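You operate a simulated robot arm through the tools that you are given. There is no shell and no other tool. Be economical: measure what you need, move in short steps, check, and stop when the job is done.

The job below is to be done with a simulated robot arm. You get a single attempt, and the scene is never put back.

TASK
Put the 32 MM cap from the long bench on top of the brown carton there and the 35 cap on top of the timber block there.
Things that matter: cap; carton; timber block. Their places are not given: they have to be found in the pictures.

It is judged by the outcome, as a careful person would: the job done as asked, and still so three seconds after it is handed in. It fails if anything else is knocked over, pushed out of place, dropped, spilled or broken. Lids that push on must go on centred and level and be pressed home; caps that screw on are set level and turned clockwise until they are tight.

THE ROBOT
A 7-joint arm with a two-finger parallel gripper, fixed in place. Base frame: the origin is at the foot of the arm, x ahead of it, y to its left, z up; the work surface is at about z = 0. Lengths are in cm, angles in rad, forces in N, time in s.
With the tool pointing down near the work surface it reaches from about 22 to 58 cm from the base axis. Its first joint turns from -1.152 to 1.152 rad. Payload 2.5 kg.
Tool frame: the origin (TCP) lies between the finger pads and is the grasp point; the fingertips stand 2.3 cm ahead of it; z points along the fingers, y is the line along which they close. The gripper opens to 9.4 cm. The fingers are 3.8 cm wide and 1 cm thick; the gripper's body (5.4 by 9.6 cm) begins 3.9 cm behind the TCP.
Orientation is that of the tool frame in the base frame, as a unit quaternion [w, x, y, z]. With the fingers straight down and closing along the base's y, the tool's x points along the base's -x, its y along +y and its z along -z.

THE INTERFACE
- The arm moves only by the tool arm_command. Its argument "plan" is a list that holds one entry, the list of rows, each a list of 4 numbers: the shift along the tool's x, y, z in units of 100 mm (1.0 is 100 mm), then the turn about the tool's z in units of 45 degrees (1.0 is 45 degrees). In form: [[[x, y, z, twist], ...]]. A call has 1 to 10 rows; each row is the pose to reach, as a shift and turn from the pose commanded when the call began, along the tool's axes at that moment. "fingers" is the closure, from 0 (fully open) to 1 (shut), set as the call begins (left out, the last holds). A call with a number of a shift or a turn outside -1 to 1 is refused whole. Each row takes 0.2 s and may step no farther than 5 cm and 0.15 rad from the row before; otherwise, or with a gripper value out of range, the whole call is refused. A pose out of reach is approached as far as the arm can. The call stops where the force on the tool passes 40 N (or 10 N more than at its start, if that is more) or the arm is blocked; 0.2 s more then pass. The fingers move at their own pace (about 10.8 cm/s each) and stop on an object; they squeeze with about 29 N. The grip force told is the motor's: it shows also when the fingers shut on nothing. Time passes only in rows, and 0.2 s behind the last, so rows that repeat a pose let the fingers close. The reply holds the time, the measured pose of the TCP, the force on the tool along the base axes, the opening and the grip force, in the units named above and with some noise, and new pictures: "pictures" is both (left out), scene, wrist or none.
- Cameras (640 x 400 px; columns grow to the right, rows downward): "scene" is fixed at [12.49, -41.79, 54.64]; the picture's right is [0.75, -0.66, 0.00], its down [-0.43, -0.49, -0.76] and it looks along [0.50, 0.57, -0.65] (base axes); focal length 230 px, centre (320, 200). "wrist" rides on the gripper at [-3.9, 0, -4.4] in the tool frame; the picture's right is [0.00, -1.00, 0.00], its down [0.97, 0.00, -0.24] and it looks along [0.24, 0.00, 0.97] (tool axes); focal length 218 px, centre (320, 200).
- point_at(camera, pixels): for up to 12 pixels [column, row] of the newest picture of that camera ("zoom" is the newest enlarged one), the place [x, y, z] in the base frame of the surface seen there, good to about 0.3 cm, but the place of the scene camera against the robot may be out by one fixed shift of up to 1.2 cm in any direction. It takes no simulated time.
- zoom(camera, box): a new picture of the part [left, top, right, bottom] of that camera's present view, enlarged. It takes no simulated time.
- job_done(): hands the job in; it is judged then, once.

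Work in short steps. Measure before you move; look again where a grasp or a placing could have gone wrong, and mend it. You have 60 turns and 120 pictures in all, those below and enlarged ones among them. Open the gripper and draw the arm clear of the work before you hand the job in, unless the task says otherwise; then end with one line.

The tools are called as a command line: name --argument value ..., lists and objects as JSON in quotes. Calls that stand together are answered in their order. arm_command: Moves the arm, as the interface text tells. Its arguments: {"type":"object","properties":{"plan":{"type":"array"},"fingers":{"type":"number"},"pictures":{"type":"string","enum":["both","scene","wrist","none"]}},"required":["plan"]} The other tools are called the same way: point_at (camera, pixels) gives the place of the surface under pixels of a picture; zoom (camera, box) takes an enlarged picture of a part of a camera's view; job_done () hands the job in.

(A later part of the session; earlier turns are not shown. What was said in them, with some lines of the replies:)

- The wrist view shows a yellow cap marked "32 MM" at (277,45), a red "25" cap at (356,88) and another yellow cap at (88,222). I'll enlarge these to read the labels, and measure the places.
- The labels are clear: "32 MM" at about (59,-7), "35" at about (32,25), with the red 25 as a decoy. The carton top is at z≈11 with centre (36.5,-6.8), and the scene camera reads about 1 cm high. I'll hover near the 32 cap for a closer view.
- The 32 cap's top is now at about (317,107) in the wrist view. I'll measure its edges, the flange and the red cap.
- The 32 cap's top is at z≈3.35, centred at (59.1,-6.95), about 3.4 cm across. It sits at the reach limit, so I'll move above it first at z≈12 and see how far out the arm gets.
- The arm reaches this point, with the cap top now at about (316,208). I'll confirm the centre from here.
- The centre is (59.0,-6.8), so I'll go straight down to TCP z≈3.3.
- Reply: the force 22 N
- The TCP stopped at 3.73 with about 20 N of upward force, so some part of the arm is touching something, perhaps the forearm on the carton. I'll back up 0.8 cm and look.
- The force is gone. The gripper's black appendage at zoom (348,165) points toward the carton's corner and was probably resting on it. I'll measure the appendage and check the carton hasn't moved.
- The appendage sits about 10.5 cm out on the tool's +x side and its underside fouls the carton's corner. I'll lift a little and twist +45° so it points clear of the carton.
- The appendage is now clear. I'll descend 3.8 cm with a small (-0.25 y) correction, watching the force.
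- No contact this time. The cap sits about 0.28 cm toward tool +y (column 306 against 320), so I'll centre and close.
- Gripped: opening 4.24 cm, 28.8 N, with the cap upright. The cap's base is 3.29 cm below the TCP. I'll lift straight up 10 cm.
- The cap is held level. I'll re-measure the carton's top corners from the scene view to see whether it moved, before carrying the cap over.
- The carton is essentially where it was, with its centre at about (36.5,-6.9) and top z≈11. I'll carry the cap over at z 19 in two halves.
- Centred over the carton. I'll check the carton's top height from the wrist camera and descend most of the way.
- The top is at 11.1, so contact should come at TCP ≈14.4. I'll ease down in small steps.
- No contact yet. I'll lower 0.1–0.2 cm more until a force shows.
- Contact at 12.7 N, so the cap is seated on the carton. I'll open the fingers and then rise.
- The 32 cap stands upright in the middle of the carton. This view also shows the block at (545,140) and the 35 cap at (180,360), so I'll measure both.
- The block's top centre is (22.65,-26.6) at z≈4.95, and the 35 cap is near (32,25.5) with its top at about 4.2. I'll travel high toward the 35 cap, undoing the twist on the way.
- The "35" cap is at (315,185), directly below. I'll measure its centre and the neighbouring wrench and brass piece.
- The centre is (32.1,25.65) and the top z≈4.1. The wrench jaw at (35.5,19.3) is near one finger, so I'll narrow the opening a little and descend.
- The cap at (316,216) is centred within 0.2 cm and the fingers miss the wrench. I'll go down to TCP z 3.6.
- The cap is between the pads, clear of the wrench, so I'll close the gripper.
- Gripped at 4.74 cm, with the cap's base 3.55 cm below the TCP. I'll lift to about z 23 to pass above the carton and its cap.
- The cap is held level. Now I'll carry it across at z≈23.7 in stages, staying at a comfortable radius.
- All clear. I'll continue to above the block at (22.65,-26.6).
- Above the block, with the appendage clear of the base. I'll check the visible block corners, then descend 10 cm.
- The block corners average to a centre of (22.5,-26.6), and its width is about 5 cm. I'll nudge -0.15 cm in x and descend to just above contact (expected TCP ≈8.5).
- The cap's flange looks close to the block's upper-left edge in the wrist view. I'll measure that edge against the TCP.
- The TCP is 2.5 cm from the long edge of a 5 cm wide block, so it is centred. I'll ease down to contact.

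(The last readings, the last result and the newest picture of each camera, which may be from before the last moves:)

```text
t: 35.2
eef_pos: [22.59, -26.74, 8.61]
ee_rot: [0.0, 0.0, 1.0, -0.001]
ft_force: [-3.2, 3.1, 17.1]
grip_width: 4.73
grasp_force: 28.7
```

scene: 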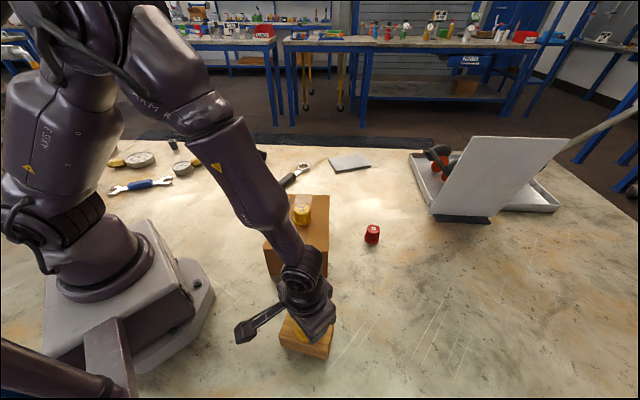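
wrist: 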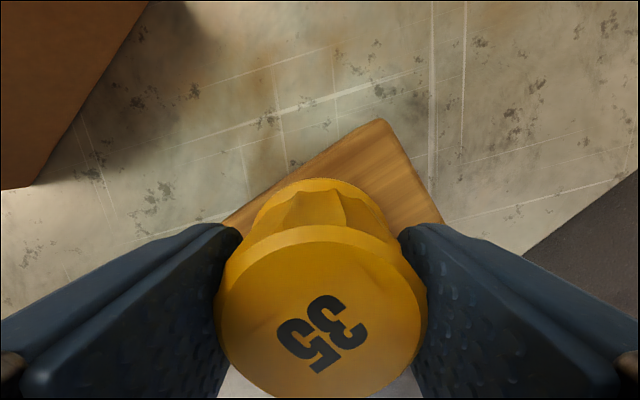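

Contact at 17 N, so the cap is on the block. I'll release and rise.

arm_command --plan '[[[0, 0, -0.006, 0], [0, 0, -0.006, 0], [0, 0, -0.006, 0]]]' --fingers 0 --pictures "none"

arm_command --plan '[[[0, 0, -0.2, 0], [0, 0, -0.5, 0], [0, 0, -0.9, 0], [0, 0, -0.9, 0]]]'

```text
t: 36.0
eef_pos: [22.57, -26.74, 8.65]
ee_rot: [-0.001, 0.0, 1.0, 0.0]
ft_force: [-0.3, -0.1, -0.2]
grip_width: 9.43
grasp_force: 0.1
```

```text
t: 37.0
eef_pos: [22.51, -26.64, 17.77]
ee_rot: [0.001, 0.0, 1.0, 0.0]
ft_force: [0.0, -0.4, 0.2]
grip_width: 9.37
grasp_force: 0.2
```

scene: 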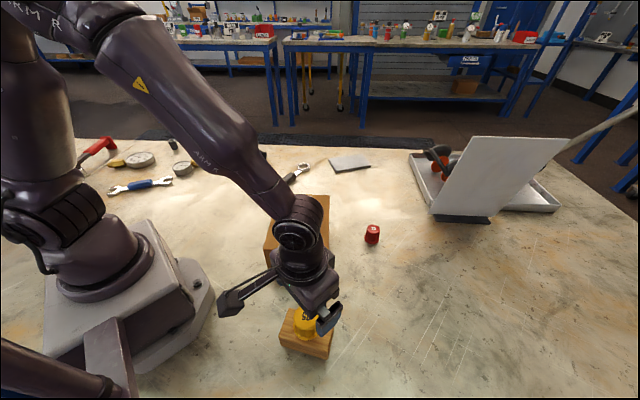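
wrist: 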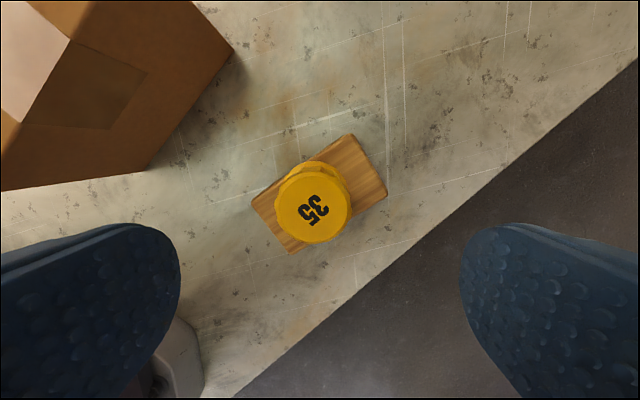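

The 35 cap stands upright on the block. I'll rise and swing clear for a last check.

arm_command --plan '[[[0, 0, -0.3, 0], [0, 0, -0.6, 0], [0, 0, -1.0, 0], [0, 0, -1.0, 0]]]' --pictures "none"

arm_command --plan '[[[-0.33, 0.25, 0, 0], [-0.66, 0.5, 0, 0], [-1.0, 0.75, 0, 0], [-1.0, 0.75, 0, 0]]]' --pictures "none"

arm_command --plan '[[[-0.25, 0.33, 0, 0], [-0.5, 0.66, 0, 0], [-0.75, 1.0, 0, 0], [-0.75, 1.0, 0, 0]]]'

zoom --camera "scene" --box '[230, 180, 390, 370]'

```text
t: 38.0
eef_pos: [22.88, -26.73, 27.71]
ee_rot: [-0.001, -0.001, 1.0, 0.0]
ft_force: [-0.6, -0.3, 0.0]
grip_width: 9.41
grasp_force: 0.1
```

```text
t: 39.0
eef_pos: [32.82, -19.33, 27.74]
ee_rot: [0.0, 0.0, 1.0, 0.0]
ft_force: [0.3, 0.2, -0.3]
grip_width: 9.41
grasp_force: 0.1
```

```text
t: 40.0
eef_pos: [40.05, -8.89, 27.9]
ee_rot: [0.001, 0.0, 1.0, 0.001]
ft_force: [-0.2, -1.0, -0.1]
grip_width: 9.38
grasp_force: 0.1
```

scene: 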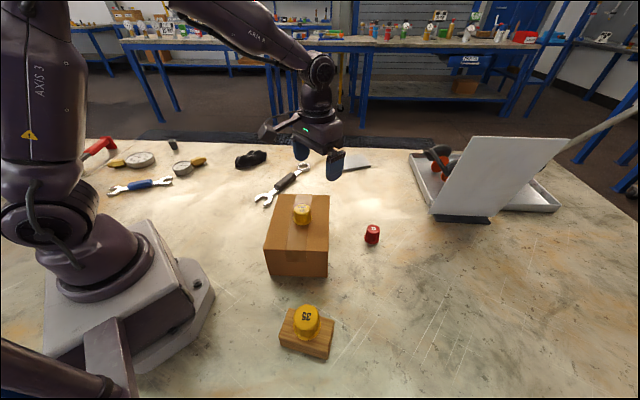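
wrist: 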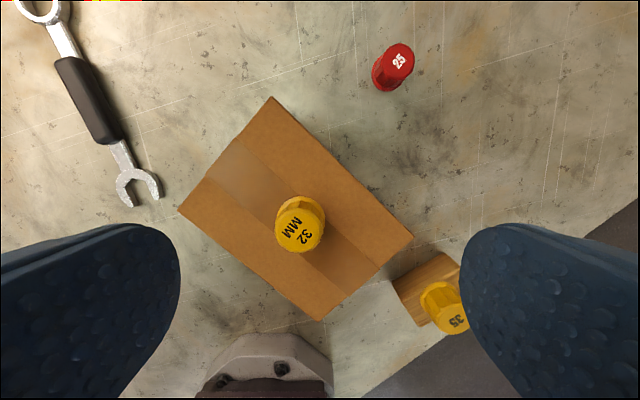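

```text
2.11 times, centred on (310, 275) of scene
```

zoom: 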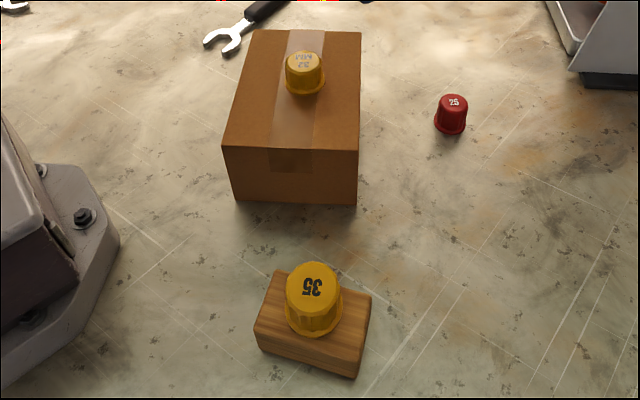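

Both caps stand upright on their targets, the gripper is open, and the arm is clear. I'll hand the job in.

job_done

```text
The job is handed in.
```

The 32 MM cap is upright on the brown carton and the 35 cap is upright on the timber block; a part of the gripper briefly pressed on the carton's corner (about 20 N) during the first descent, and the carton showed no clear movement afterwards.
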